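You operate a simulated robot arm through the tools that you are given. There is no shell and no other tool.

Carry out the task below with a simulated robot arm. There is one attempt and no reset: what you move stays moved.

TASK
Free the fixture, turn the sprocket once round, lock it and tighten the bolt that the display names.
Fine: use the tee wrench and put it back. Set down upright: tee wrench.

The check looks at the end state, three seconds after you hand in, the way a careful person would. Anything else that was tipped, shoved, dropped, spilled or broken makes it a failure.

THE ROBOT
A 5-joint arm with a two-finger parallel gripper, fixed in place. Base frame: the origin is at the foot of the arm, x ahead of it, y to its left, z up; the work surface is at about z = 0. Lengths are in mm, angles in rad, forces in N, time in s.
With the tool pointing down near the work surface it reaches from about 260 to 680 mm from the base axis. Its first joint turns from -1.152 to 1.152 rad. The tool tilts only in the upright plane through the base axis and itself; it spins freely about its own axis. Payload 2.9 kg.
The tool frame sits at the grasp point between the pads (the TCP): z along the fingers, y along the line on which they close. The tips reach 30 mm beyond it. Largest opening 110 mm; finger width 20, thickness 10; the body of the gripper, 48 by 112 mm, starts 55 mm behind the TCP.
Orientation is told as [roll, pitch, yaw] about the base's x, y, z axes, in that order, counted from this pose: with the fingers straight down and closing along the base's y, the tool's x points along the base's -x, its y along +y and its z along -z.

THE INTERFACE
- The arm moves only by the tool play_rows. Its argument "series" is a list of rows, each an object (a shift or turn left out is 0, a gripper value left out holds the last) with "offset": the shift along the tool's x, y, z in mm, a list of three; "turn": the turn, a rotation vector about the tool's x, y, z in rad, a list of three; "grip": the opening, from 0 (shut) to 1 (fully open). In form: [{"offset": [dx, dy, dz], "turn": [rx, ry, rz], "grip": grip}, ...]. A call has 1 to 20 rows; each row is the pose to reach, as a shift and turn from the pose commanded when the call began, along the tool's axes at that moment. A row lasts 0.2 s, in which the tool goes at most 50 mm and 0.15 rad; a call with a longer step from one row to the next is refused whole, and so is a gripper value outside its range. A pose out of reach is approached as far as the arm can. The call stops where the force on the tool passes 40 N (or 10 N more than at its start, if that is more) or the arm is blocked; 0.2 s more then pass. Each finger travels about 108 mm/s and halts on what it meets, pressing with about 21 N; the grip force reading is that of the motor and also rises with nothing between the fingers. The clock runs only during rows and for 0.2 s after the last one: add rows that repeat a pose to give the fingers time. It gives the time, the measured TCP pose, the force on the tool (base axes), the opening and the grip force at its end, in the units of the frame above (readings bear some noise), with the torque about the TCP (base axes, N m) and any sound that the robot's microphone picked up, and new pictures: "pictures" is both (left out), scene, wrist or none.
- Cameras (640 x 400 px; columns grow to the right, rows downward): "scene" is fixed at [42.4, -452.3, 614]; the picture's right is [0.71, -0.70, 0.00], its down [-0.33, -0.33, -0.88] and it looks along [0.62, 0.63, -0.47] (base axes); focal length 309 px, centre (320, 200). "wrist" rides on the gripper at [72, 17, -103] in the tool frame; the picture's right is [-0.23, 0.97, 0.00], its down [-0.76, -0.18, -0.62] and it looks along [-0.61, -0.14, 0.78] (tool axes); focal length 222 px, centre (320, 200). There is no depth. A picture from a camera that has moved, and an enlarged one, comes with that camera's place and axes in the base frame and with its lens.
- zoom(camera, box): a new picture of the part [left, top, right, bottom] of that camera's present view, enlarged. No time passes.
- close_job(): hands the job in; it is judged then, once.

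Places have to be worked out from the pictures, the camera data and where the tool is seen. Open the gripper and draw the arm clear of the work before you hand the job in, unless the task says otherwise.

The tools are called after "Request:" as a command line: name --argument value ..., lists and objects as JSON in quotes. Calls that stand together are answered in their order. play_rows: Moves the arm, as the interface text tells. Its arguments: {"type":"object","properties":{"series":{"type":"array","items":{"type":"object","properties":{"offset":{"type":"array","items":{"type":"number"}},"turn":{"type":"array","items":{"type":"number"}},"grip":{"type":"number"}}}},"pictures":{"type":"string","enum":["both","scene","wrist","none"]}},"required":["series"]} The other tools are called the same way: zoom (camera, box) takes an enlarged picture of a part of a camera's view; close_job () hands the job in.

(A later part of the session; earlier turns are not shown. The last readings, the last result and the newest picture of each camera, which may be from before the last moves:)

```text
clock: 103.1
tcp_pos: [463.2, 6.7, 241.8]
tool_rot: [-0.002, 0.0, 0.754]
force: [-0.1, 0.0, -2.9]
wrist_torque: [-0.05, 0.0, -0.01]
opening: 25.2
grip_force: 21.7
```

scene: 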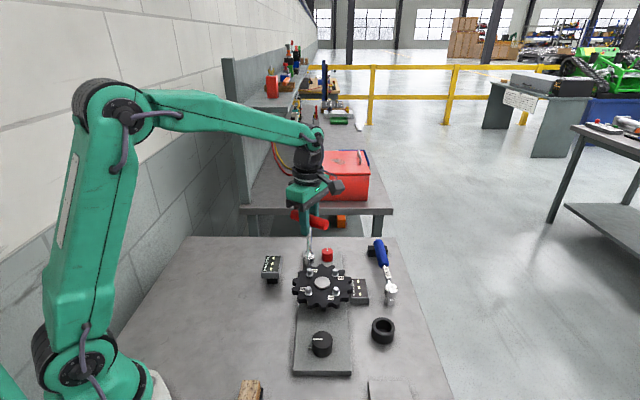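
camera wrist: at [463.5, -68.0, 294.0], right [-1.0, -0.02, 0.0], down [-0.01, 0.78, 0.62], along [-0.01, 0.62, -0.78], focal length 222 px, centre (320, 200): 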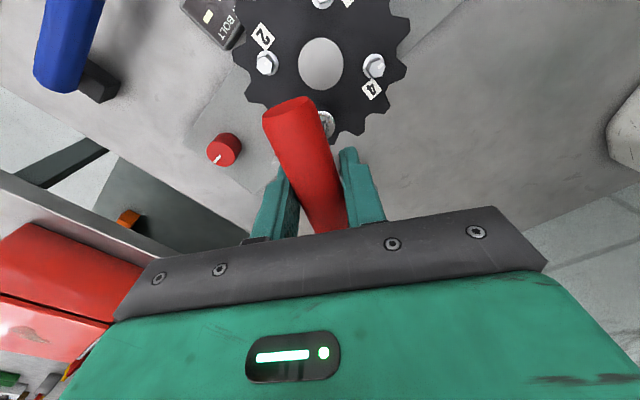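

Request:
play_rows --series '[{"offset": [16, -15.5, 0]}, {"offset": [32, -31, 0]}, {"offset": [47.8, -46.4, 0]}, {"offset": [47.8, -46.4, 0]}]' --pictures "wrist"

Request:
zoom --camera "wrist" --box '[350, 110, 385, 145]'

Request:
zoom --camera "wrist" --box '[300, 60, 460, 180]'

Request:
zoom --camera "wrist" --box '[340, 55, 380, 95]'

```text
clock: 104.1
tcp_pos: [460.8, -61.5, 242.9]
tool_rot: [0.0, -0.001, 0.756]
force: [-0.2, 0.6, -2.7]
wrist_torque: [0.0, 0.02, 0.01]
opening: 25.6
grip_force: 21.8
camera wrist: at [394.8, -98.4, 346.1], right [-0.5, 0.86, 0.0], down [0.68, 0.39, 0.62], along [0.54, 0.31, -0.78], focal length 222 px, centre (320, 200)
```

wrist: 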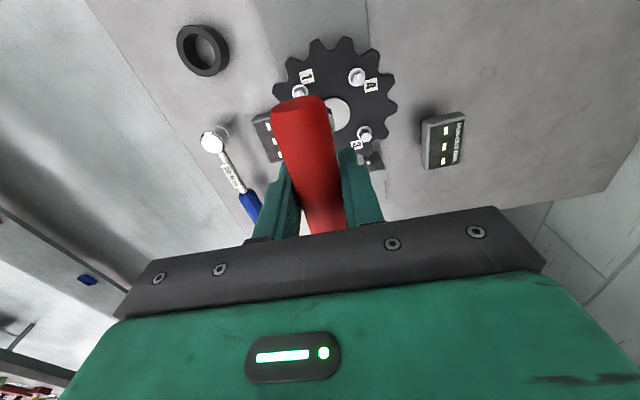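

```text
11.43 times, centred on (368, 128) of wrist
camera zoom: at [394.8, -98.4, 346.1], right [-0.5, 0.86, 0.0], down [0.68, 0.39, 0.62], along [0.54, 0.31, -0.78], focal length 2538 px, centre (-223, 1029)
```

zoom: 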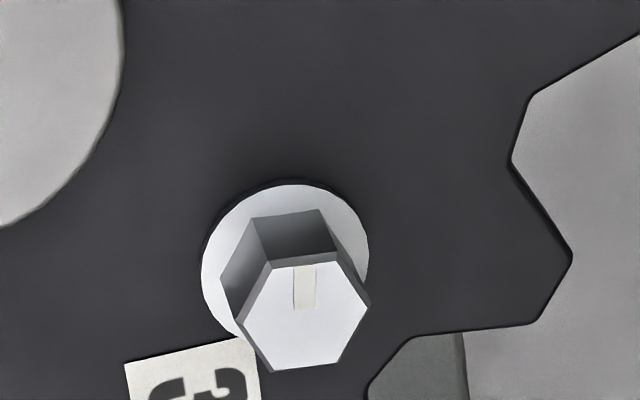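

```text
3.33 times, centred on (380, 120) of wrist
camera zoom: at [394.8, -98.4, 346.1], right [-0.5, 0.86, 0.0], down [0.68, 0.39, 0.62], along [0.54, 0.31, -0.78], focal length 740 px, centre (120, 467)
```

zoom: 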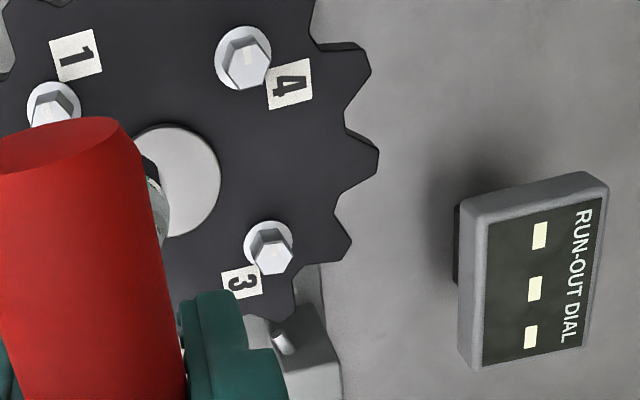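

```text
10.00 times, centred on (360, 75) of wrist
camera zoom: at [394.8, -98.4, 346.1], right [-0.5, 0.86, 0.0], down [0.68, 0.39, 0.62], along [0.54, 0.31, -0.78], focal length 2221 px, centre (-80, 1450)
```

zoom: 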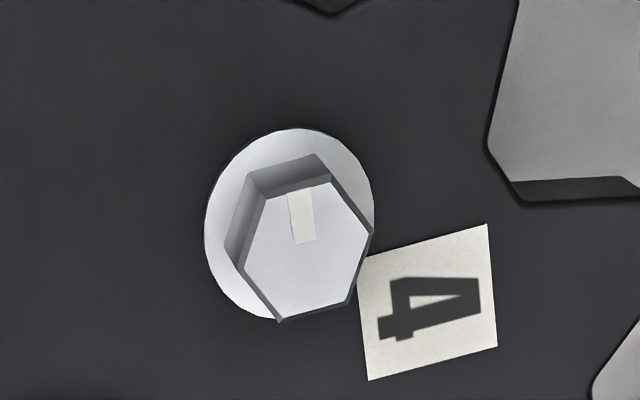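

Bolt 3's mark is now about 8° clockwise past the others. I want to be sure it's fully tight, so I'll put the wrench back on, apply torque to the grip's limit again, and check that the bolt no longer moves. First I'll return over bolt 3 at a yaw that lines up with its hex.

Request:
play_rows --series '[{"offset": [-16, 15.5, 0], "turn": [0, 0, -0.14]}, {"offset": [-32, 31, 0], "turn": [0, 0, -0.28]}, {"offset": [-47.5, 46.4, 0], "turn": [0, 0, -0.42]}, {"offset": [-47.5, 46.4, 0], "turn": [0, 0, -0.56]}, {"offset": [-47.5, 46.4, 0], "turn": [0, 0, -0.7]}, {"offset": [-47.5, 46.4, 0], "turn": [0, 0, -0.84]}, {"offset": [-47.5, 46.4, 0], "turn": [0, 0, -0.98]}, {"offset": [-47.5, 46.4, 0], "turn": [0, 0, -1.12]}, {"offset": [-47.5, 46.4, 0], "turn": [0, 0, -1.144]}, {"offset": [-47.5, 46.4, 20], "turn": [0, 0, -1.144]}, {"offset": [-47.5, 46.4, 32], "turn": [0, 0, -1.144]}, {"offset": [-47.5, 46.4, 32], "turn": [0, 0, -1.144]}]' --pictures "none"

Request:
zoom --camera "scene" --box '[295, 240, 335, 285]'

```text
clock: 106.7
tcp_pos: [463.9, 7.2, 211.4]
tool_rot: [-0.001, 0.001, 1.901]
force: [-0.8, -0.3, -1.5]
wrist_torque: [-0.02, 0.02, 0.01]
opening: 25.6
grip_force: 21.1
```

```text
8.89 times, centred on (315, 262) of scene
camera zoom: at [42.4, -452.3, 614.0], right [0.71, -0.7, 0.0], down [-0.33, -0.33, -0.88], along [0.62, 0.63, -0.47], focal length 2749 px, centre (364, -356)
```

zoom: 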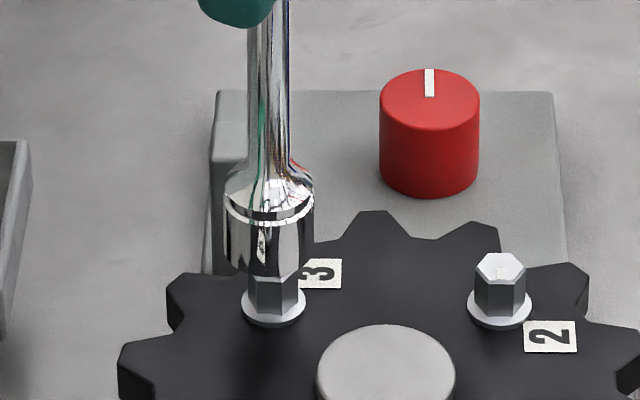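

The socket is about 1.1 mm left of the bolt. I'll correct that and lower in small steps.

Request:
play_rows --series '[{"offset": [1, -0.5, 0]}, {"offset": [1, -0.5, 2]}, {"offset": [1, -0.5, 4]}, {"offset": [1, -0.5, 6]}, {"offset": [1, -0.5, 8]}, {"offset": [1, -0.5, 9.5]}, {"offset": [1, -0.5, 11]}, {"offset": [1, -0.5, 12.5]}, {"offset": [1, -0.5, 12.5]}]' --pictures "none"

Request:
zoom --camera "scene" --box '[300, 255, 325, 280]'

```text
clock: 108.7
tcp_pos: [463.7, 5.2, 200.4]
tool_rot: [-0.005, 0.002, 1.9]
force: [-1.3, -2.2, 29.3]
wrist_torque: [-0.1, -0.03, 0.02]
opening: 25.5
grip_force: 21.4
```

```text
16.00 times, centred on (312, 268) of scene
camera zoom: at [42.2, -452.3, 614.0], right [0.71, -0.7, 0.0], down [-0.33, -0.33, -0.88], along [0.62, 0.63, -0.47], focal length 4948 px, centre (440, -880)
```

zoom: 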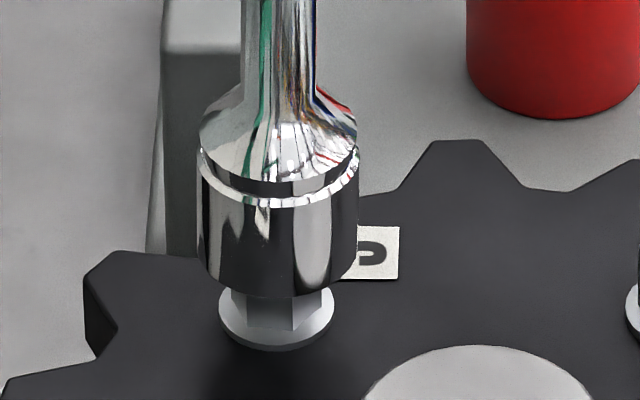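

The rim is resting on the head at 29 N. I'll ease the pressure and sweep the angle slightly clockwise to find the hex.

Request:
play_rows --series '[{"offset": [0, 0, -1]}, {"offset": [0, 0, -1], "turn": [0, 0, 0.03]}, {"offset": [0, 0, -1], "turn": [0, 0, 0.06]}, {"offset": [0, 0, -1], "turn": [0, 0, 0.09]}, {"offset": [0, 0, -1], "turn": [0, 0, 0.09]}]' --pictures "none"

Request:
zoom --camera "scene" --box '[300, 255, 325, 280]'

```text
clock: 109.9
tcp_pos: [464.0, 4.5, 198.4]
tool_rot: [0.0, 0.0, 1.809]
force: [-2.1, 1.3, 23.1]
wrist_torque: [0.37, 0.09, -0.02]
opening: 25.5
grip_force: 20.8
```

```text
16.00 times, centred on (312, 268) of scene
camera zoom: at [42.2, -452.3, 614.0], right [0.71, -0.7, 0.0], down [-0.33, -0.33, -0.88], along [0.62, 0.63, -0.47], focal length 4948 px, centre (440, -880)
```

zoom: 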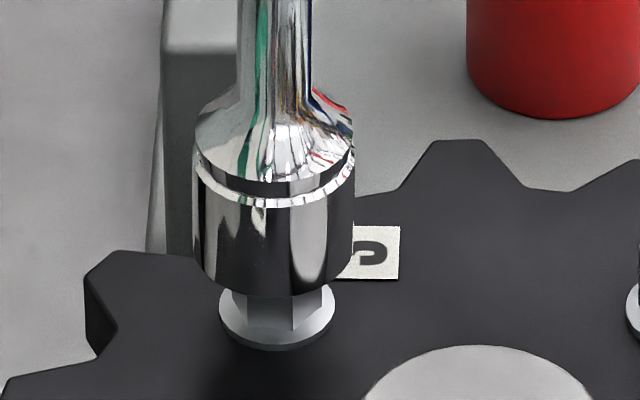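

Not seated. I'll lift clear by 8 mm so the wrench hangs free again and re-measure.

Request:
play_rows --series '[{"offset": [0, 0, -4]}, {"offset": [0, 0, -8]}, {"offset": [0, 0, -8]}]' --pictures "wrist"

Request:
zoom --camera "scene" --box '[300, 255, 325, 280]'

Request:
zoom --camera "scene" --box '[270, 200, 350, 280]'

Request:
zoom --camera "wrist" --box '[240, 80, 400, 240]'

```text
clock: 110.7
tcp_pos: [463.9, 6.2, 206.4]
tool_rot: [0.002, -0.001, 1.81]
force: [-0.5, 0.1, -2.2]
wrist_torque: [0.02, -0.02, -0.03]
opening: 25.4
grip_force: 21.2
camera wrist: at [463.4, -69.1, 310.0], right [-1.0, -0.01, 0.0], down [-0.01, 0.78, 0.62], along [-0.01, 0.62, -0.78], focal length 222 px, centre (320, 200)
```

wrist: 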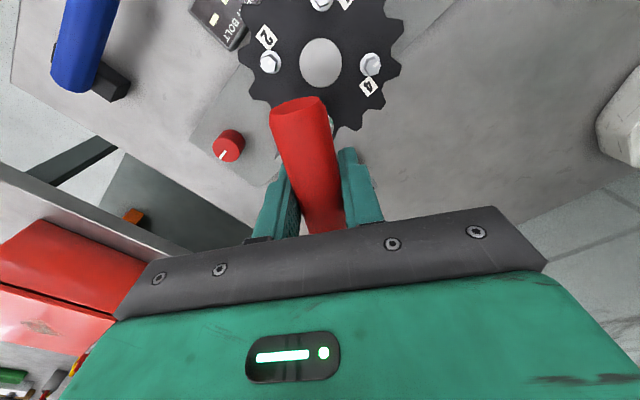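

```text
16.00 times, centred on (312, 268) of scene
camera zoom: at [42.4, -452.3, 614.0], right [0.71, -0.7, 0.0], down [-0.33, -0.33, -0.88], along [0.62, 0.63, -0.47], focal length 4948 px, centre (440, -880)
```

zoom: 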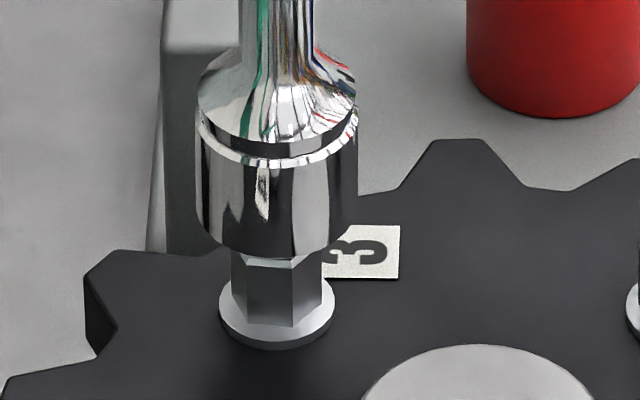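

```text
5.00 times, centred on (310, 240) of scene
camera zoom: at [42.4, -452.3, 614.0], right [0.71, -0.7, 0.0], down [-0.33, -0.33, -0.88], along [0.62, 0.63, -0.47], focal length 1546 px, centre (370, 0)
```

zoom: 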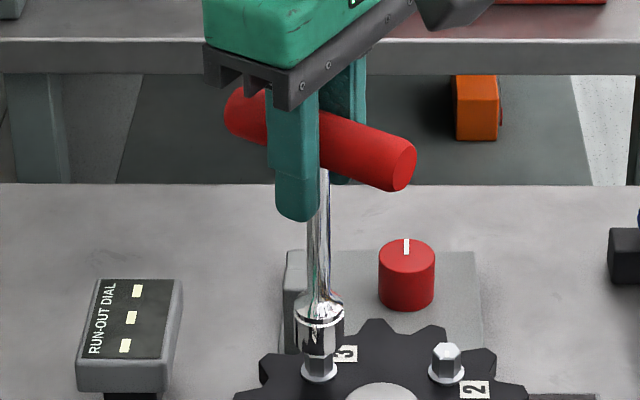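

```text
2.50 times, centred on (320, 160) of wrist
camera zoom: at [463.4, -69.1, 310.0], right [-1.0, -0.01, 0.0], down [-0.01, 0.78, 0.62], along [-0.01, 0.62, -0.78], focal length 555 px, centre (320, 300)
```

zoom: 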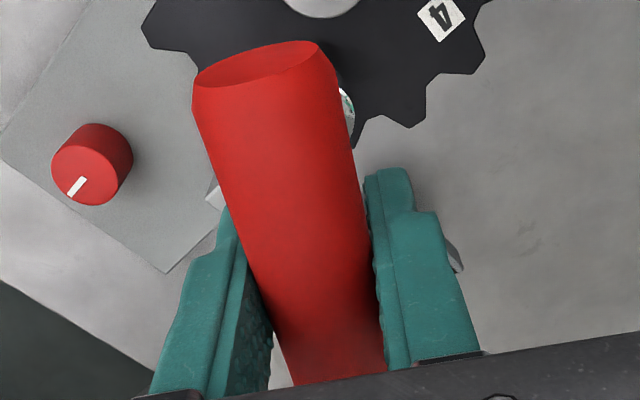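

The columns now match within 0.2 mm, so the hex angle must be the mismatch; relaxing the torque suggests the fit lies slightly counter-clockwise, near yaw 1.95. I'll turn there and lower gently.

Request:
play_rows --series '[{"turn": [0, 0, -0.07]}, {"turn": [0, 0, -0.14]}, {"offset": [0, 0, 3], "turn": [0, 0, -0.14]}, {"offset": [0, 0, 5], "turn": [0, 0, -0.14]}, {"offset": [0, 0, 6.5], "turn": [0, 0, -0.14]}, {"offset": [0, 0, 7.5], "turn": [0, 0, -0.14]}, {"offset": [0, 0, 7.5], "turn": [0, 0, -0.14]}]' --pictures "none"

Request:
zoom --camera "scene" --box '[300, 255, 325, 280]'

```text
clock: 112.3
tcp_pos: [463.6, 6.0, 199.9]
tool_rot: [-0.001, 0.001, 1.949]
force: [0.5, -0.4, -1.8]
wrist_torque: [-0.02, 0.0, 0.01]
opening: 25.3
grip_force: 21.5
```

```text
16.00 times, centred on (312, 268) of scene
camera zoom: at [42.4, -452.3, 614.0], right [0.71, -0.7, 0.0], down [-0.33, -0.33, -0.88], along [0.62, 0.63, -0.47], focal length 4948 px, centre (440, -880)
```

zoom: 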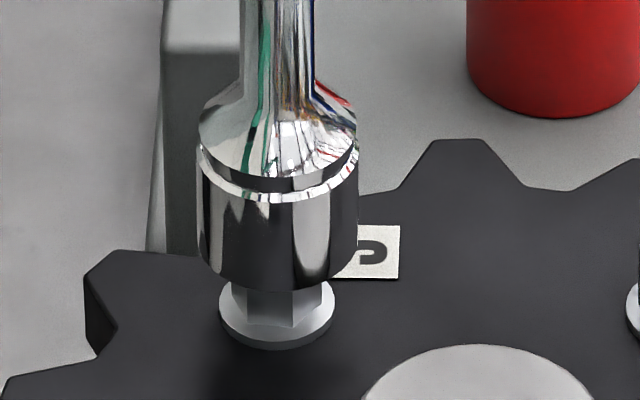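

Request:
play_rows --series '[{"offset": [0, 0, 0.8]}, {"offset": [0, 0, 1.6]}, {"offset": [0, 0, 2.4]}, {"offset": [0, 0, 2.4]}]' --pictures "none"

Request:
zoom --camera "scene" --box '[300, 255, 325, 280]'

```text
clock: 113.3
tcp_pos: [464.2, 6.5, 196.9]
tool_rot: [-0.001, 0.001, 1.95]
force: [0.6, -0.1, -2.4]
wrist_torque: [-0.02, -0.02, -0.01]
opening: 25.4
grip_force: 21.1
```

```text
16.00 times, centred on (312, 268) of scene
camera zoom: at [42.4, -452.3, 614.0], right [0.71, -0.7, 0.0], down [-0.33, -0.33, -0.88], along [0.62, 0.63, -0.47], focal length 4948 px, centre (440, -880)
```

zoom: 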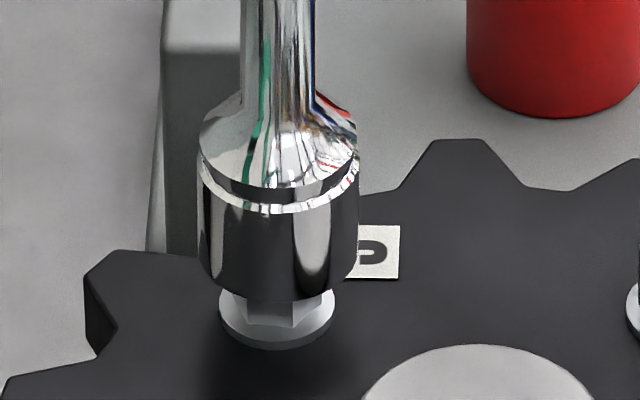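

No contact at the level where it stopped before, so the hex fits at yaw 1.95. I'll continue down to the seated depth.

Request:
play_rows --series '[{"offset": [0, 0, 1]}, {"offset": [0, 0, 2]}, {"offset": [0, 0, 3]}, {"offset": [0, 0, 4]}, {"offset": [0, 0, 5]}, {"offset": [0, 0, 6]}, {"offset": [0, 0, 7]}, {"offset": [0, 0, 8]}, {"offset": [0, 0, 8.5]}, {"offset": [0, 0, 8.5]}]' --pictures "wrist"

Request:
zoom --camera "scene" --box '[300, 255, 325, 280]'

Request:
zoom --camera "scene" --box '[250, 190, 370, 320]'

```text
clock: 115.5
tcp_pos: [464.5, 5.1, 188.2]
tool_rot: [0.001, -0.002, 1.949]
force: [-0.3, 0.8, -2.6]
wrist_torque: [0.0, 0.0, 0.0]
opening: 25.4
grip_force: 21.3
camera wrist: at [474.0, -68.2, 292.0], right [-0.99, -0.15, 0.0], down [-0.12, 0.77, 0.62], along [-0.09, 0.62, -0.78], focal length 222 px, centre (320, 200)
```

wrist: 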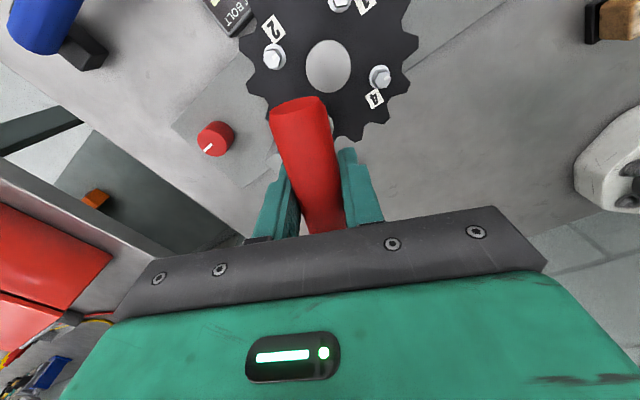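

```text
16.00 times, centred on (312, 268) of scene
camera zoom: at [42.4, -452.3, 614.0], right [0.71, -0.7, 0.0], down [-0.33, -0.33, -0.88], along [0.62, 0.63, -0.47], focal length 4948 px, centre (440, -880)
```

zoom: 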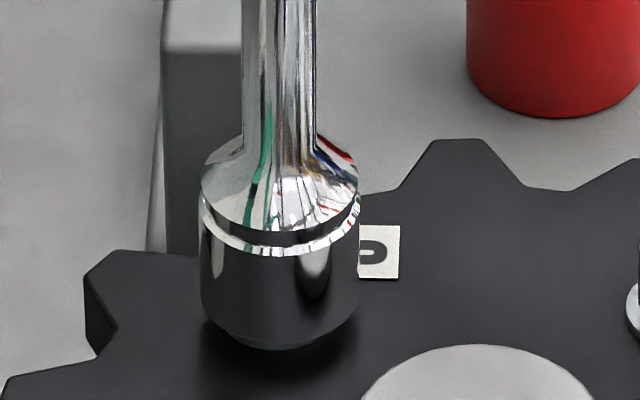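

```text
3.08 times, centred on (310, 255) of scene
camera zoom: at [42.4, -452.3, 614.0], right [0.71, -0.7, 0.0], down [-0.33, -0.33, -0.88], along [0.62, 0.63, -0.47], focal length 952 px, centre (351, 31)
```

zoom: 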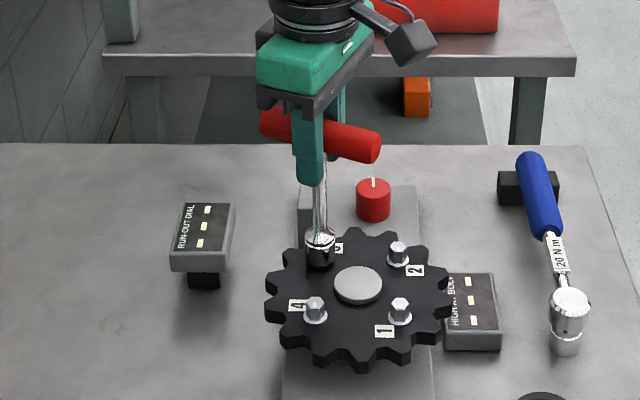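

Seated again with no load. I'll turn clockwise in small increments and read the torque at each one, to see whether it meets a hard stop.

Request:
play_rows --series '[{"turn": [0, 0, 0.04]}, {"turn": [0, 0, 0.08]}]' --pictures "none"

Request:
play_rows --series '[{"turn": [0, 0, 0.05]}, {"turn": [0, 0, 0.05]}]' --pictures "none"

Request:
play_rows --series '[{"turn": [0, 0, 0.05]}, {"turn": [0, 0, 0.05]}]' --pictures "none"

Request:
play_rows --series '[{"turn": [0, 0, 0.05]}, {"turn": [0, 0, 0.05]}]' --pictures "none"

Request:
play_rows --series '[{"turn": [0, 0, 0.05]}, {"turn": [0, 0, 0.05]}]' --pictures "wrist"

```text
clock: 116.1
tcp_pos: [462.8, 6.5, 188.3]
tool_rot: [0.0, -0.001, 1.872]
force: [-0.4, 0.1, -2.7]
wrist_torque: [0.02, -0.05, 0.53]
opening: 25.2
grip_force: 21.4
```

```text
clock: 116.7
tcp_pos: [463.2, 4.8, 189.3]
tool_rot: [0.0, -0.001, 1.821]
force: [-0.3, 0.7, -3.1]
wrist_torque: [0.0, 0.01, 0.82]
opening: 25.6
grip_force: 21.2
```

```text
clock: 117.3
tcp_pos: [464.5, 5.3, 188.2]
tool_rot: [0.001, 0.001, 1.77]
force: [-0.7, 0.1, -2.6]
wrist_torque: [0.0, 0.02, 0.87]
opening: 26.8
grip_force: 20.9
```

```text
clock: 117.9
tcp_pos: [464.7, 5.9, 188.7]
tool_rot: [0.0, -0.001, 1.72]
force: [-0.5, 0.8, -2.7]
wrist_torque: [-0.04, -0.02, 0.89]
opening: 27.7
grip_force: 21.4
```

```text
clock: 118.5
tcp_pos: [464.1, 5.3, 187.7]
tool_rot: [-0.002, -0.001, 1.669]
force: [0.4, 1.0, -2.5]
wrist_torque: [0.0, -0.03, 0.99]
opening: 28.6
grip_force: 21.1
camera wrist: at [453.2, -68.3, 292.1], right [-0.99, 0.13, 0.0], down [0.1, 0.78, 0.62], along [0.08, 0.62, -0.78], focal length 222 px, centre (320, 200)
```

wrist: 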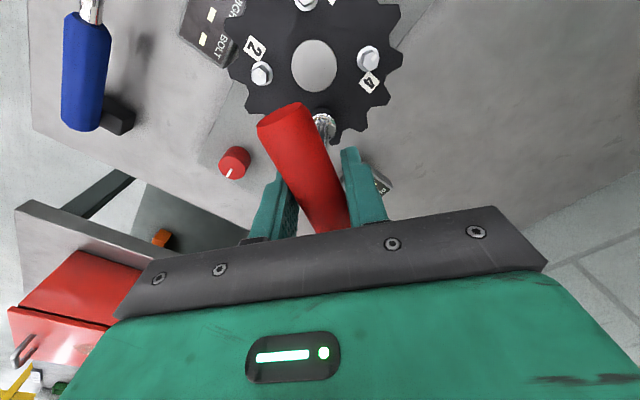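

The handle has stopped at the same angle as the first time (about 1.83 rad) while the torque rises, which looks like a hard stop. I'll push somewhat harder to be sure.

Request:
play_rows --series '[{"turn": [0, 0, 0.06]}, {"turn": [0, 0, 0.12]}, {"turn": [0, 0, 0.12]}]' --pictures "none"

Request:
play_rows --series '[{"turn": [0, 0, 0.06]}, {"turn": [0, 0, 0.12]}, {"turn": [0, 0, 0.12]}]' --pictures "wrist"

Request:
zoom --camera "wrist" --box '[220, 40, 420, 240]'

```text
clock: 119.3
tcp_pos: [463.5, 5.6, 188.2]
tool_rot: [-0.001, -0.001, 1.55]
force: [0.0, 0.6, -2.2]
wrist_torque: [-0.01, 0.0, 1.12]
opening: 30.5
grip_force: 21.3
```

```text
clock: 120.1
tcp_pos: [464.4, 4.5, 188.3]
tool_rot: [0.001, 0.0, 1.429]
force: [0.3, -0.3, -2.1]
wrist_torque: [0.0, 0.01, 1.26]
opening: 32.0
grip_force: 20.7
camera wrist: at [435.9, -63.9, 292.2], right [-0.93, 0.36, 0.0], down [0.28, 0.73, 0.62], along [0.23, 0.58, -0.78], focal length 222 px, centre (320, 200)
```

wrist: 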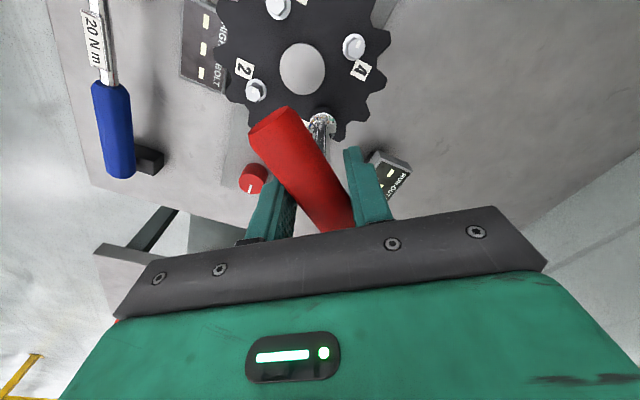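

```text
2.00 times, centred on (320, 140) of wrist
camera zoom: at [435.9, -63.9, 292.2], right [-0.93, 0.36, 0.0], down [0.28, 0.73, 0.62], along [0.23, 0.58, -0.78], focal length 444 px, centre (320, 320)
```

zoom: 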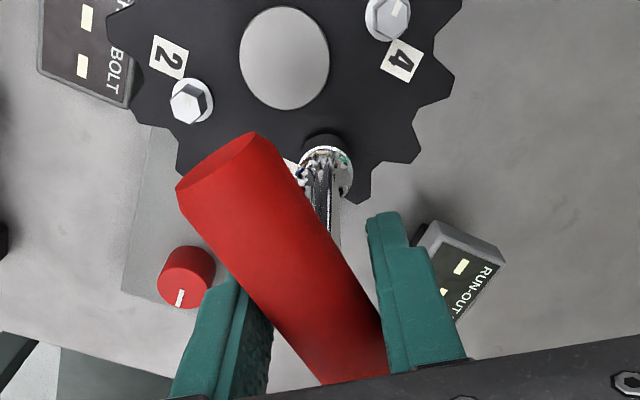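

The handle now moves a little further as torque builds to 1.26 N m, with resistance growing steadily with angle; the bolt has turned about 37° in total and is firmly tight. I'll stop there, turn back to zero torque, and lift the wrench off.

Request:
play_rows --series '[{"turn": [0, 0, -0.08]}, {"turn": [0, 0, -0.16]}, {"turn": [0, 0, -0.24]}, {"turn": [0, 0, -0.31]}, {"turn": [0, 0, -0.36]}, {"turn": [0, 0, -0.36]}]' --pictures "none"

```text
clock: 121.5
tcp_pos: [464.4, 6.4, 188.2]
tool_rot: [0.0, 0.002, 1.792]
force: [0.1, -0.9, -2.1]
wrist_torque: [0.0, -0.02, 0.12]
opening: 25.5
grip_force: 20.7
```

Torque is back to about 0.1 N m with the handle square in the grip (opening 25.5). I'll lift straight off the bolt and check its mark and the surroundings.

Request:
play_rows --series '[{"offset": [0, 0, -4]}, {"offset": [0, 0, -9]}, {"offset": [0, 0, -15]}, {"offset": [0, 0, -25]}, {"offset": [0, 0, -40]}, {"offset": [0, 0, -55]}, {"offset": [0, 0, -55]}]'

Request:
zoom --camera "scene" --box '[304, 267, 318, 281]'

Request:
zoom --camera "scene" --box '[240, 200, 420, 390]'

```text
clock: 123.1
tcp_pos: [464.7, 4.3, 243.5]
tool_rot: [0.001, 0.0, 1.79]
force: [0.0, 0.5, -1.7]
wrist_torque: [-0.01, 0.01, -0.01]
opening: 25.5
grip_force: 21.0
camera wrist: at [462.4, -69.5, 347.6], right [-1.0, 0.01, 0.0], down [0.01, 0.78, 0.62], along [0.01, 0.62, -0.78], focal length 222 px, centre (320, 200)
```

scene: 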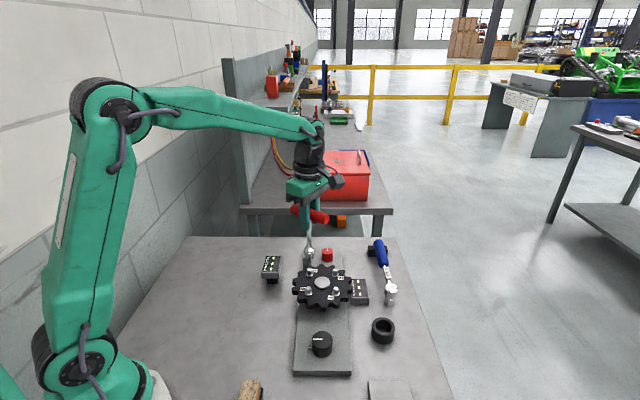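
wrist: 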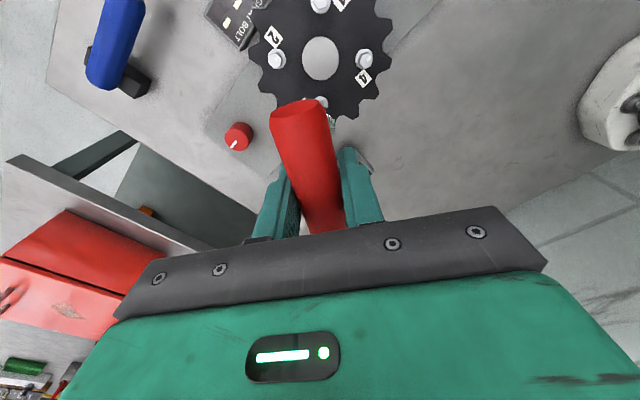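

```text
16.00 times, centred on (311, 274) of scene
camera zoom: at [42.4, -452.3, 614.0], right [0.71, -0.7, 0.0], down [-0.33, -0.33, -0.88], along [0.62, 0.63, -0.47], focal length 4948 px, centre (464, -984)
```

zoom: 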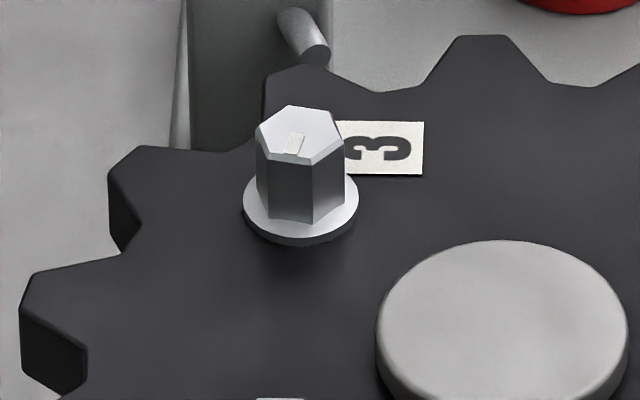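

```text
2.11 times, centred on (330, 295) of scene
camera zoom: at [42.4, -452.3, 614.0], right [0.71, -0.7, 0.0], down [-0.33, -0.33, -0.88], along [0.62, 0.63, -0.47], focal length 651 px, centre (299, 0)
```

zoom: 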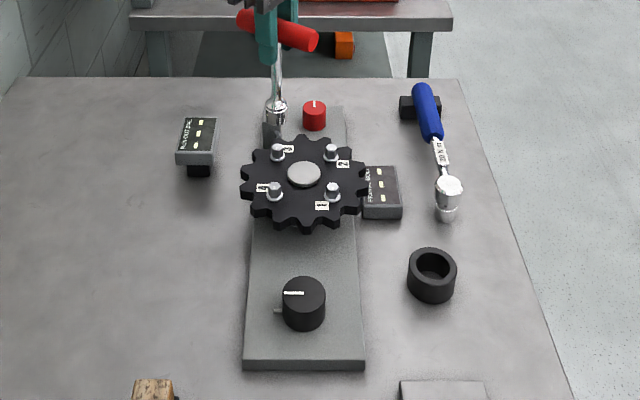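

Bolt 3's mark is now about 16° clockwise past the others, and nothing else has moved. Now I'll carry the wrench back to its ring holder at about (487, -207), returning to the original handle direction.

Request:
play_rows --series '[{"offset": [26, 3, -3], "turn": [0, 0, 0.13]}, {"offset": [53, 6, -3], "turn": [0, 0, 0.26]}, {"offset": [80, 9, -3], "turn": [0, 0, 0.39]}, {"offset": [106, 12, -3], "turn": [0, 0, 0.52]}, {"offset": [132, 15, -3], "turn": [0, 0, 0.65]}, {"offset": [158, 18, -3], "turn": [0, 0, 0.78]}, {"offset": [185, 21, -3], "turn": [0, 0, 0.91]}, {"offset": [210.9, 23.7, -3], "turn": [0, 0, 1.032]}, {"offset": [210.9, 23.7, -3], "turn": [0, 0, 1.032]}]'

Request:
zoom --camera "scene" --box '[350, 210, 430, 350]'

Request:
zoom --camera "wrist" --box '[240, 40, 400, 180]'

```text
clock: 125.1
tcp_pos: [484.3, -205.7, 244.3]
tool_rot: [0.003, 0.001, 0.756]
force: [0.0, -0.1, -2.4]
wrist_torque: [0.01, -0.01, -0.02]
opening: 25.5
grip_force: 21.2
camera wrist: at [421.0, -243.4, 348.6], right [-0.5, 0.86, 0.0], down [0.68, 0.39, 0.62], along [0.54, 0.31, -0.78], focal length 222 px, centre (320, 200)
```

scene: 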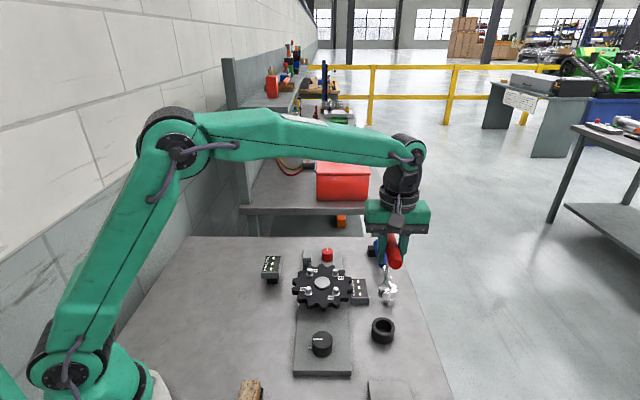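
wrist: 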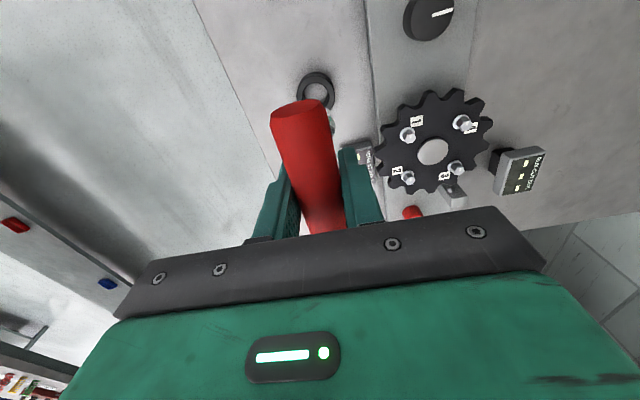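

```text
2.86 times, centred on (390, 280) of scene
camera zoom: at [42.4, -452.3, 614.0], right [0.71, -0.7, 0.0], down [-0.33, -0.33, -0.88], along [0.62, 0.63, -0.47], focal length 884 px, centre (120, -29)
```

zoom: 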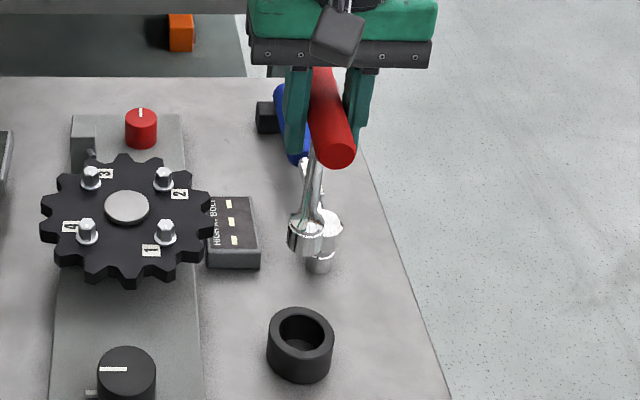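

```text
2.86 times, centred on (320, 110) of wrist
camera zoom: at [421.0, -243.4, 348.6], right [-0.5, 0.86, 0.0], down [0.68, 0.39, 0.62], along [0.54, 0.31, -0.78], focal length 635 px, centre (320, 457)
```

zoom: 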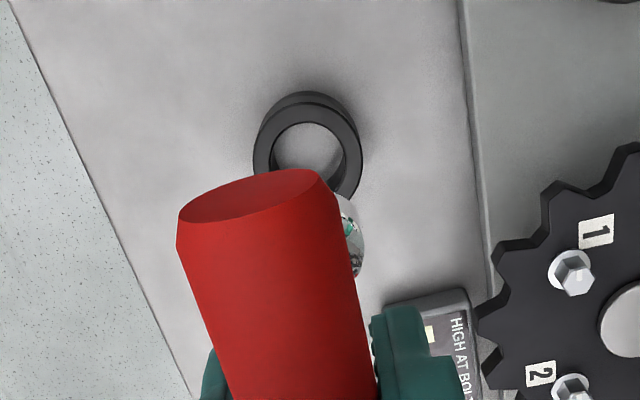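

Both views agree: the ring's centre is about 5 mm toward -y and 2.4 mm toward +x in the tool frame. I'll shift by that and lower to about 20 mm above the ring to re-check.

Request:
play_rows --series '[{"offset": [1.2, -2.6, 0]}, {"offset": [2.4, -5.2, 0]}, {"offset": [2.4, -5.2, 25]}, {"offset": [2.4, -5.2, 50]}, {"offset": [2.4, -5.2, 70]}, {"offset": [2.4, -5.2, 70]}]'

Request:
zoom --camera "scene" --box '[360, 260, 410, 350]'

Request:
zoom --camera "wrist" --box '[260, 60, 380, 160]'

```text
clock: 126.5
tcp_pos: [489.1, -210.3, 173.9]
tool_rot: [0.002, 0.001, 0.758]
force: [-0.4, 1.0, -2.5]
wrist_torque: [0.02, 0.0, 0.0]
opening: 25.4
grip_force: 20.8
camera wrist: at [423.6, -248.2, 277.9], right [-0.5, 0.86, 0.0], down [0.68, 0.39, 0.62], along [0.54, 0.32, -0.78], focal length 222 px, centre (320, 200)
```

scene: 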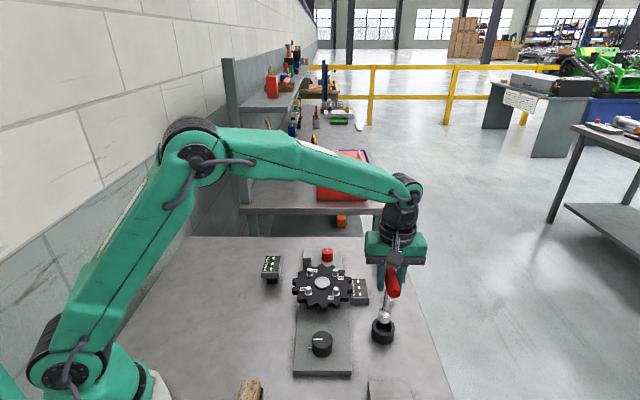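
wrist: 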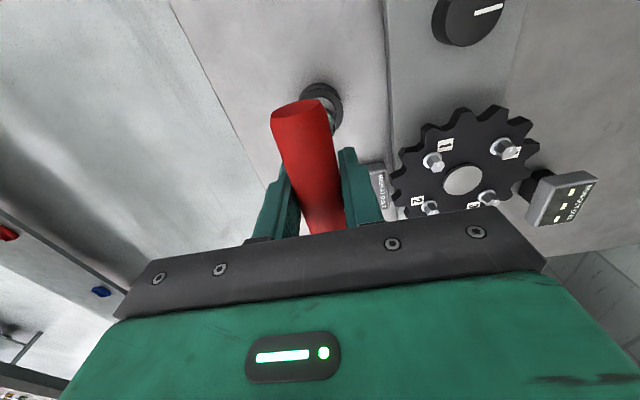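

```text
4.44 times, centred on (385, 305) of scene
camera zoom: at [42.4, -452.3, 614.0], right [0.71, -0.7, 0.0], down [-0.33, -0.33, -0.88], along [0.62, 0.63, -0.47], focal length 1374 px, centre (31, -267)
```

zoom: 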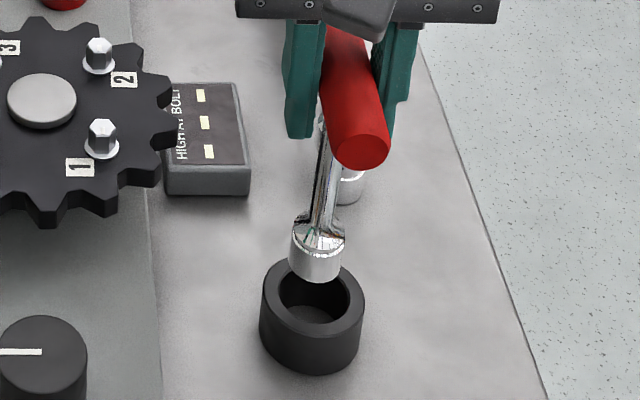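

```text
4.00 times, centred on (320, 110) of wrist
camera zoom: at [423.6, -248.2, 277.9], right [-0.5, 0.86, 0.0], down [0.68, 0.39, 0.62], along [0.54, 0.32, -0.78], focal length 888 px, centre (320, 560)
```

zoom: 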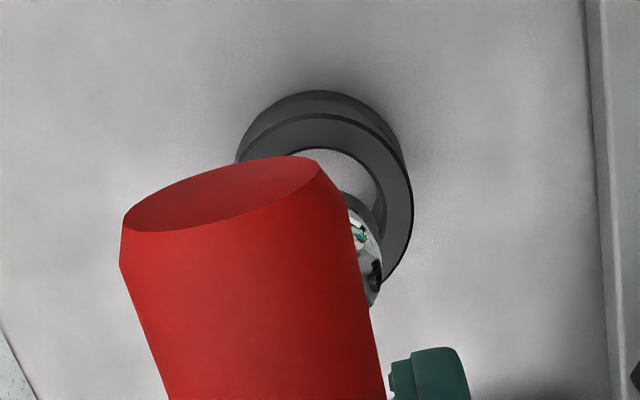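

The socket is within about 1 mm of the ring's centre. I'll shift 1 mm and lower slowly into the ring, watching for contact.

Request:
play_rows --series '[{"offset": [1, 0, 8]}, {"offset": [1, 0, 16]}, {"offset": [1, 0, 22]}, {"offset": [1, 0, 27]}, {"offset": [1, 0, 32]}, {"offset": [1, 0, 32]}]'

Request:
zoom --camera "scene" --box '[360, 260, 410, 350]'

```text
clock: 127.9
tcp_pos: [487.1, -211.3, 141.9]
tool_rot: [0.002, 0.004, 0.758]
force: [0.1, -0.3, -2.7]
wrist_torque: [0.0, 0.01, 0.04]
opening: 25.4
grip_force: 20.8
camera wrist: at [422.3, -249.0, 246.4], right [-0.5, 0.86, 0.0], down [0.68, 0.39, 0.62], along [0.54, 0.32, -0.78], focal length 222 px, centre (320, 200)
```

scene: 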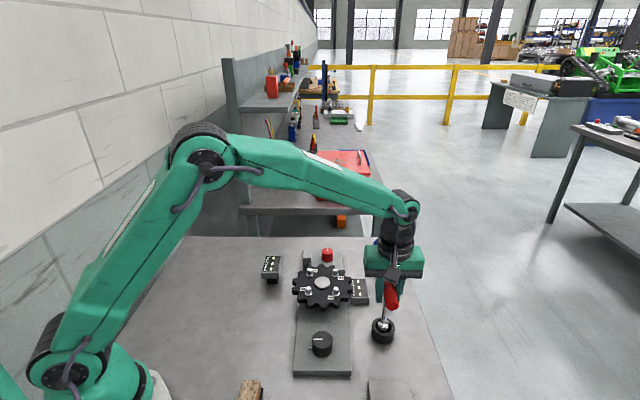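
wrist: 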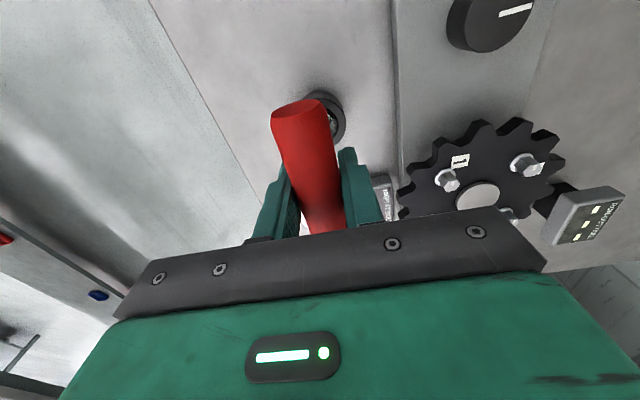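

```text
4.44 times, centred on (385, 305) of scene
camera zoom: at [42.4, -452.3, 614.0], right [0.71, -0.7, 0.0], down [-0.33, -0.33, -0.88], along [0.62, 0.63, -0.47], focal length 1374 px, centre (31, -267)
```

zoom: 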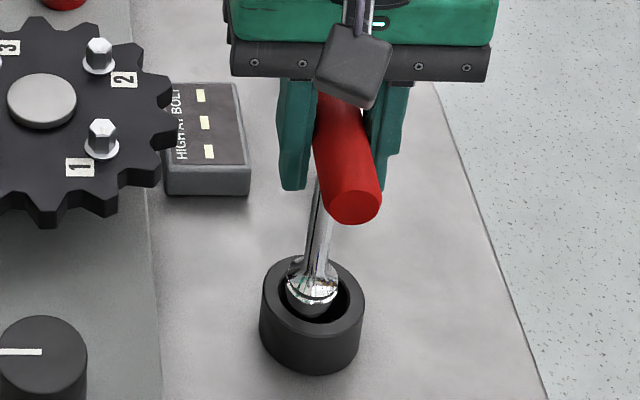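

The socket has entered the ring without touching. I'll lower further, slowing near the table.

Request:
play_rows --series '[{"offset": [0, 0, 5]}, {"offset": [0, 0, 10]}, {"offset": [0, 0, 14]}, {"offset": [0, 0, 16]}, {"offset": [0, 0, 18]}, {"offset": [0, 0, 18]}]' --pictures "none"

Request:
zoom --camera "scene" --box '[360, 260, 410, 350]'

```text
clock: 129.3
tcp_pos: [487.5, -211.2, 125.1]
tool_rot: [0.001, 0.002, 0.757]
force: [0.1, 0.9, -3.2]
wrist_torque: [0.0, 0.01, -0.01]
opening: 25.7
grip_force: 21.2
```

```text
4.44 times, centred on (385, 305) of scene
camera zoom: at [42.4, -452.3, 614.0], right [0.71, -0.7, 0.0], down [-0.33, -0.33, -0.88], along [0.62, 0.63, -0.47], focal length 1374 px, centre (31, -267)
```

zoom: 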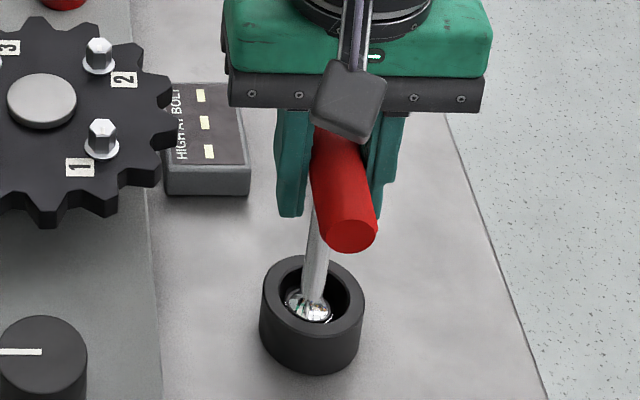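

Request:
play_rows --series '[{"offset": [0, 0, 1]}, {"offset": [0, 0, 2]}, {"offset": [0, 0, 3]}, {"offset": [0, 0, 3]}]' --pictures "none"

Request:
play_rows --series '[{"offset": [0, 0, 0.7]}, {"offset": [0, 0, 1.4]}, {"offset": [0, 0, 1.4]}]' --pictures "none"

```text
clock: 130.3
tcp_pos: [486.6, -210.7, 121.7]
tool_rot: [0.002, 0.001, 0.757]
force: [0.1, 0.1, -2.4]
wrist_torque: [-0.03, 0.0, 0.01]
opening: 25.6
grip_force: 20.8
```

```text
clock: 131.1
tcp_pos: [487.3, -211.2, 120.7]
tool_rot: [0.002, 0.0, 0.759]
force: [-2.1, 0.8, 3.2]
wrist_torque: [-0.07, 0.18, 0.02]
opening: 25.2
grip_force: 21.1
```

The force changed from -2.4 to +3.2 N, so the socket is standing on the table. I'll check it's upright, then open the fingers.

Request:
zoom --camera "scene" --box '[360, 260, 410, 350]'

Request:
play_rows --series '[{"grip": 0.3}, {"grip": 0.4}, {"grip": 0.5}, {"grip": 0.6}, {"grip": 0.6}]'

Request:
zoom --camera "scene" --box '[360, 260, 410, 350]'

```text
4.44 times, centred on (385, 305) of scene
camera zoom: at [42.4, -452.2, 614.0], right [0.71, -0.7, 0.0], down [-0.33, -0.33, -0.88], along [0.62, 0.63, -0.47], focal length 1374 px, centre (31, -267)
```

zoom: 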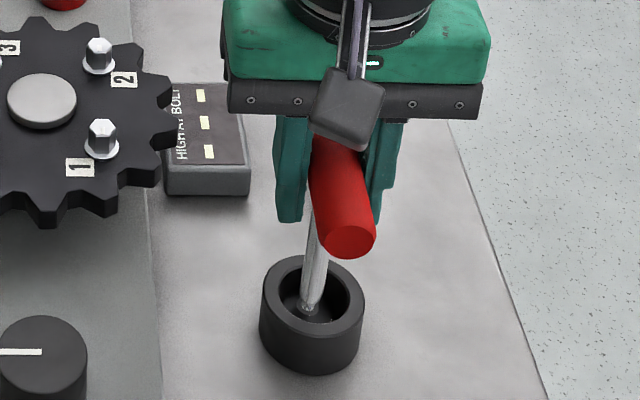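

```text
clock: 132.3
tcp_pos: [486.8, -211.1, 120.7]
tool_rot: [0.003, 0.003, 0.756]
force: [0.1, 0.0, 0.0]
wrist_torque: [-0.01, -0.01, 0.01]
opening: 66.1
grip_force: 0.2
camera wrist: at [422.4, -248.8, 224.2], right [-0.5, 0.86, 0.0], down [0.68, 0.39, 0.62], along [0.54, 0.32, -0.78], focal length 222 px, centre (320, 200)
```

scene: 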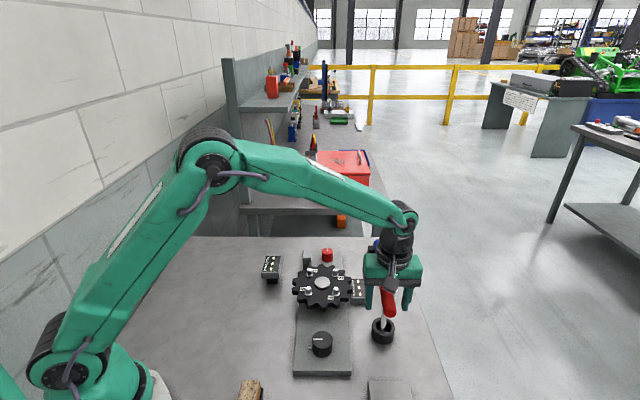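
wrist: 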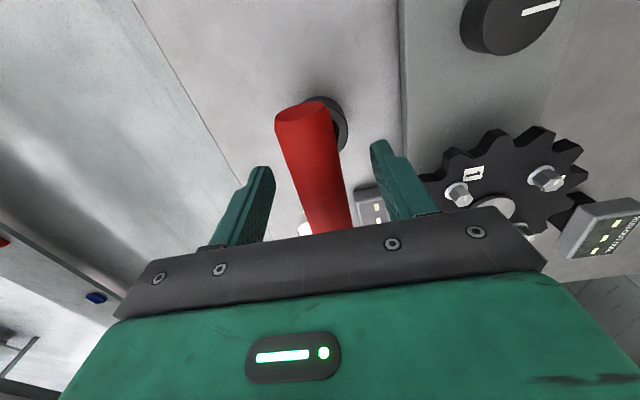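

```text
4.44 times, centred on (385, 305) of scene
camera zoom: at [42.4, -452.3, 614.0], right [0.71, -0.7, 0.0], down [-0.33, -0.33, -0.88], along [0.62, 0.63, -0.47], focal length 1374 px, centre (31, -267)
```

zoom: 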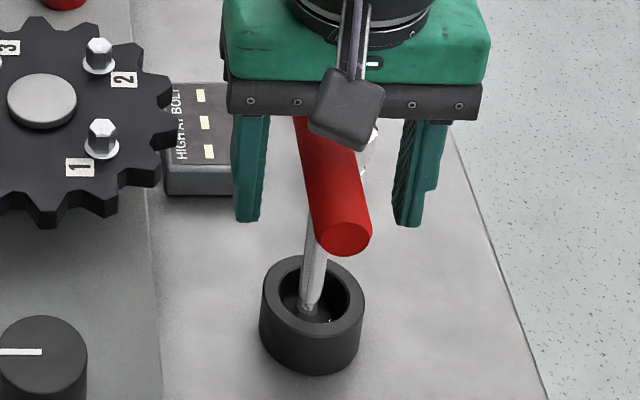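

The wrench stands on its own in the ring. I'll raise the open fingers straight up past the handle and look again.

Request:
play_rows --series '[{"offset": [0, 0, -12], "grip": 0.6}, {"offset": [0, 0, -30], "grip": 0.6}, {"offset": [0, 0, -60], "grip": 0.6}, {"offset": [0, 0, -100], "grip": 0.6}, {"offset": [0, 0, -140], "grip": 0.6}, {"offset": [0, 0, -140], "grip": 0.6}]'

Request:
zoom --camera "scene" --box '[340, 230, 430, 350]'

Request:
zoom --camera "wrist" --box '[220, 20, 420, 200]'

```text
clock: 133.7
tcp_pos: [487.7, -212.5, 260.8]
tool_rot: [0.001, 0.003, 0.758]
force: [-0.1, 0.0, -0.1]
wrist_torque: [0.0, 0.02, 0.0]
opening: 66.1
grip_force: 0.1
camera wrist: at [422.5, -249.2, 364.6], right [-0.5, 0.86, 0.0], down [0.68, 0.39, 0.62], along [0.54, 0.32, -0.78], focal length 222 px, centre (320, 200)
```

scene: 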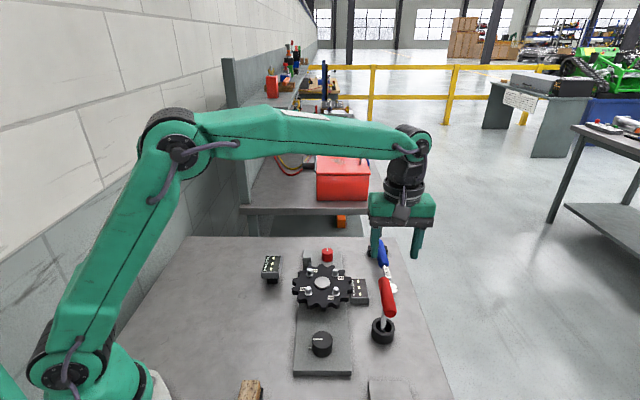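
wrist: 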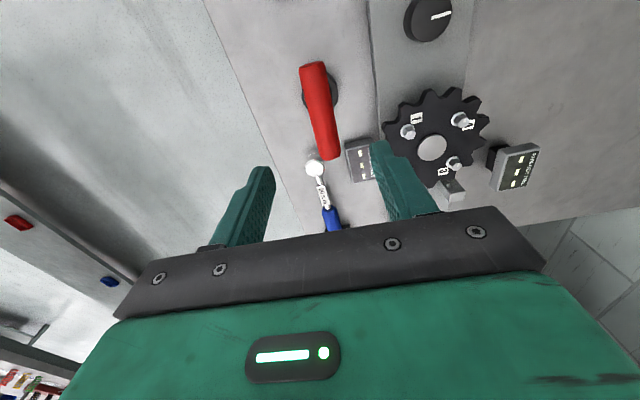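

```text
3.33 times, centred on (385, 290) of scene
camera zoom: at [42.4, -452.3, 614.0], right [0.71, -0.7, 0.0], down [-0.33, -0.33, -0.88], along [0.62, 0.63, -0.47], focal length 1031 px, centre (103, -100)
```

zoom: 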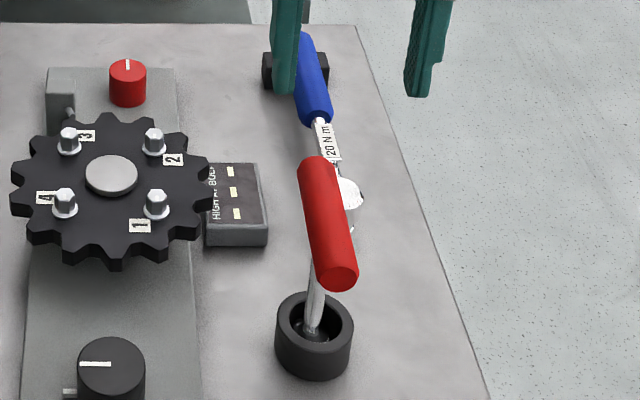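

```text
2.22 times, centred on (320, 110) of wrist
camera zoom: at [422.5, -249.2, 364.6], right [-0.5, 0.86, 0.0], down [0.68, 0.39, 0.62], along [0.54, 0.32, -0.78], focal length 494 px, centre (320, 400)
```

zoom: 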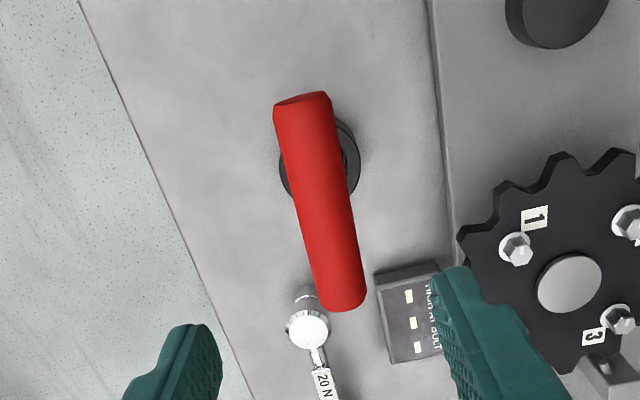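

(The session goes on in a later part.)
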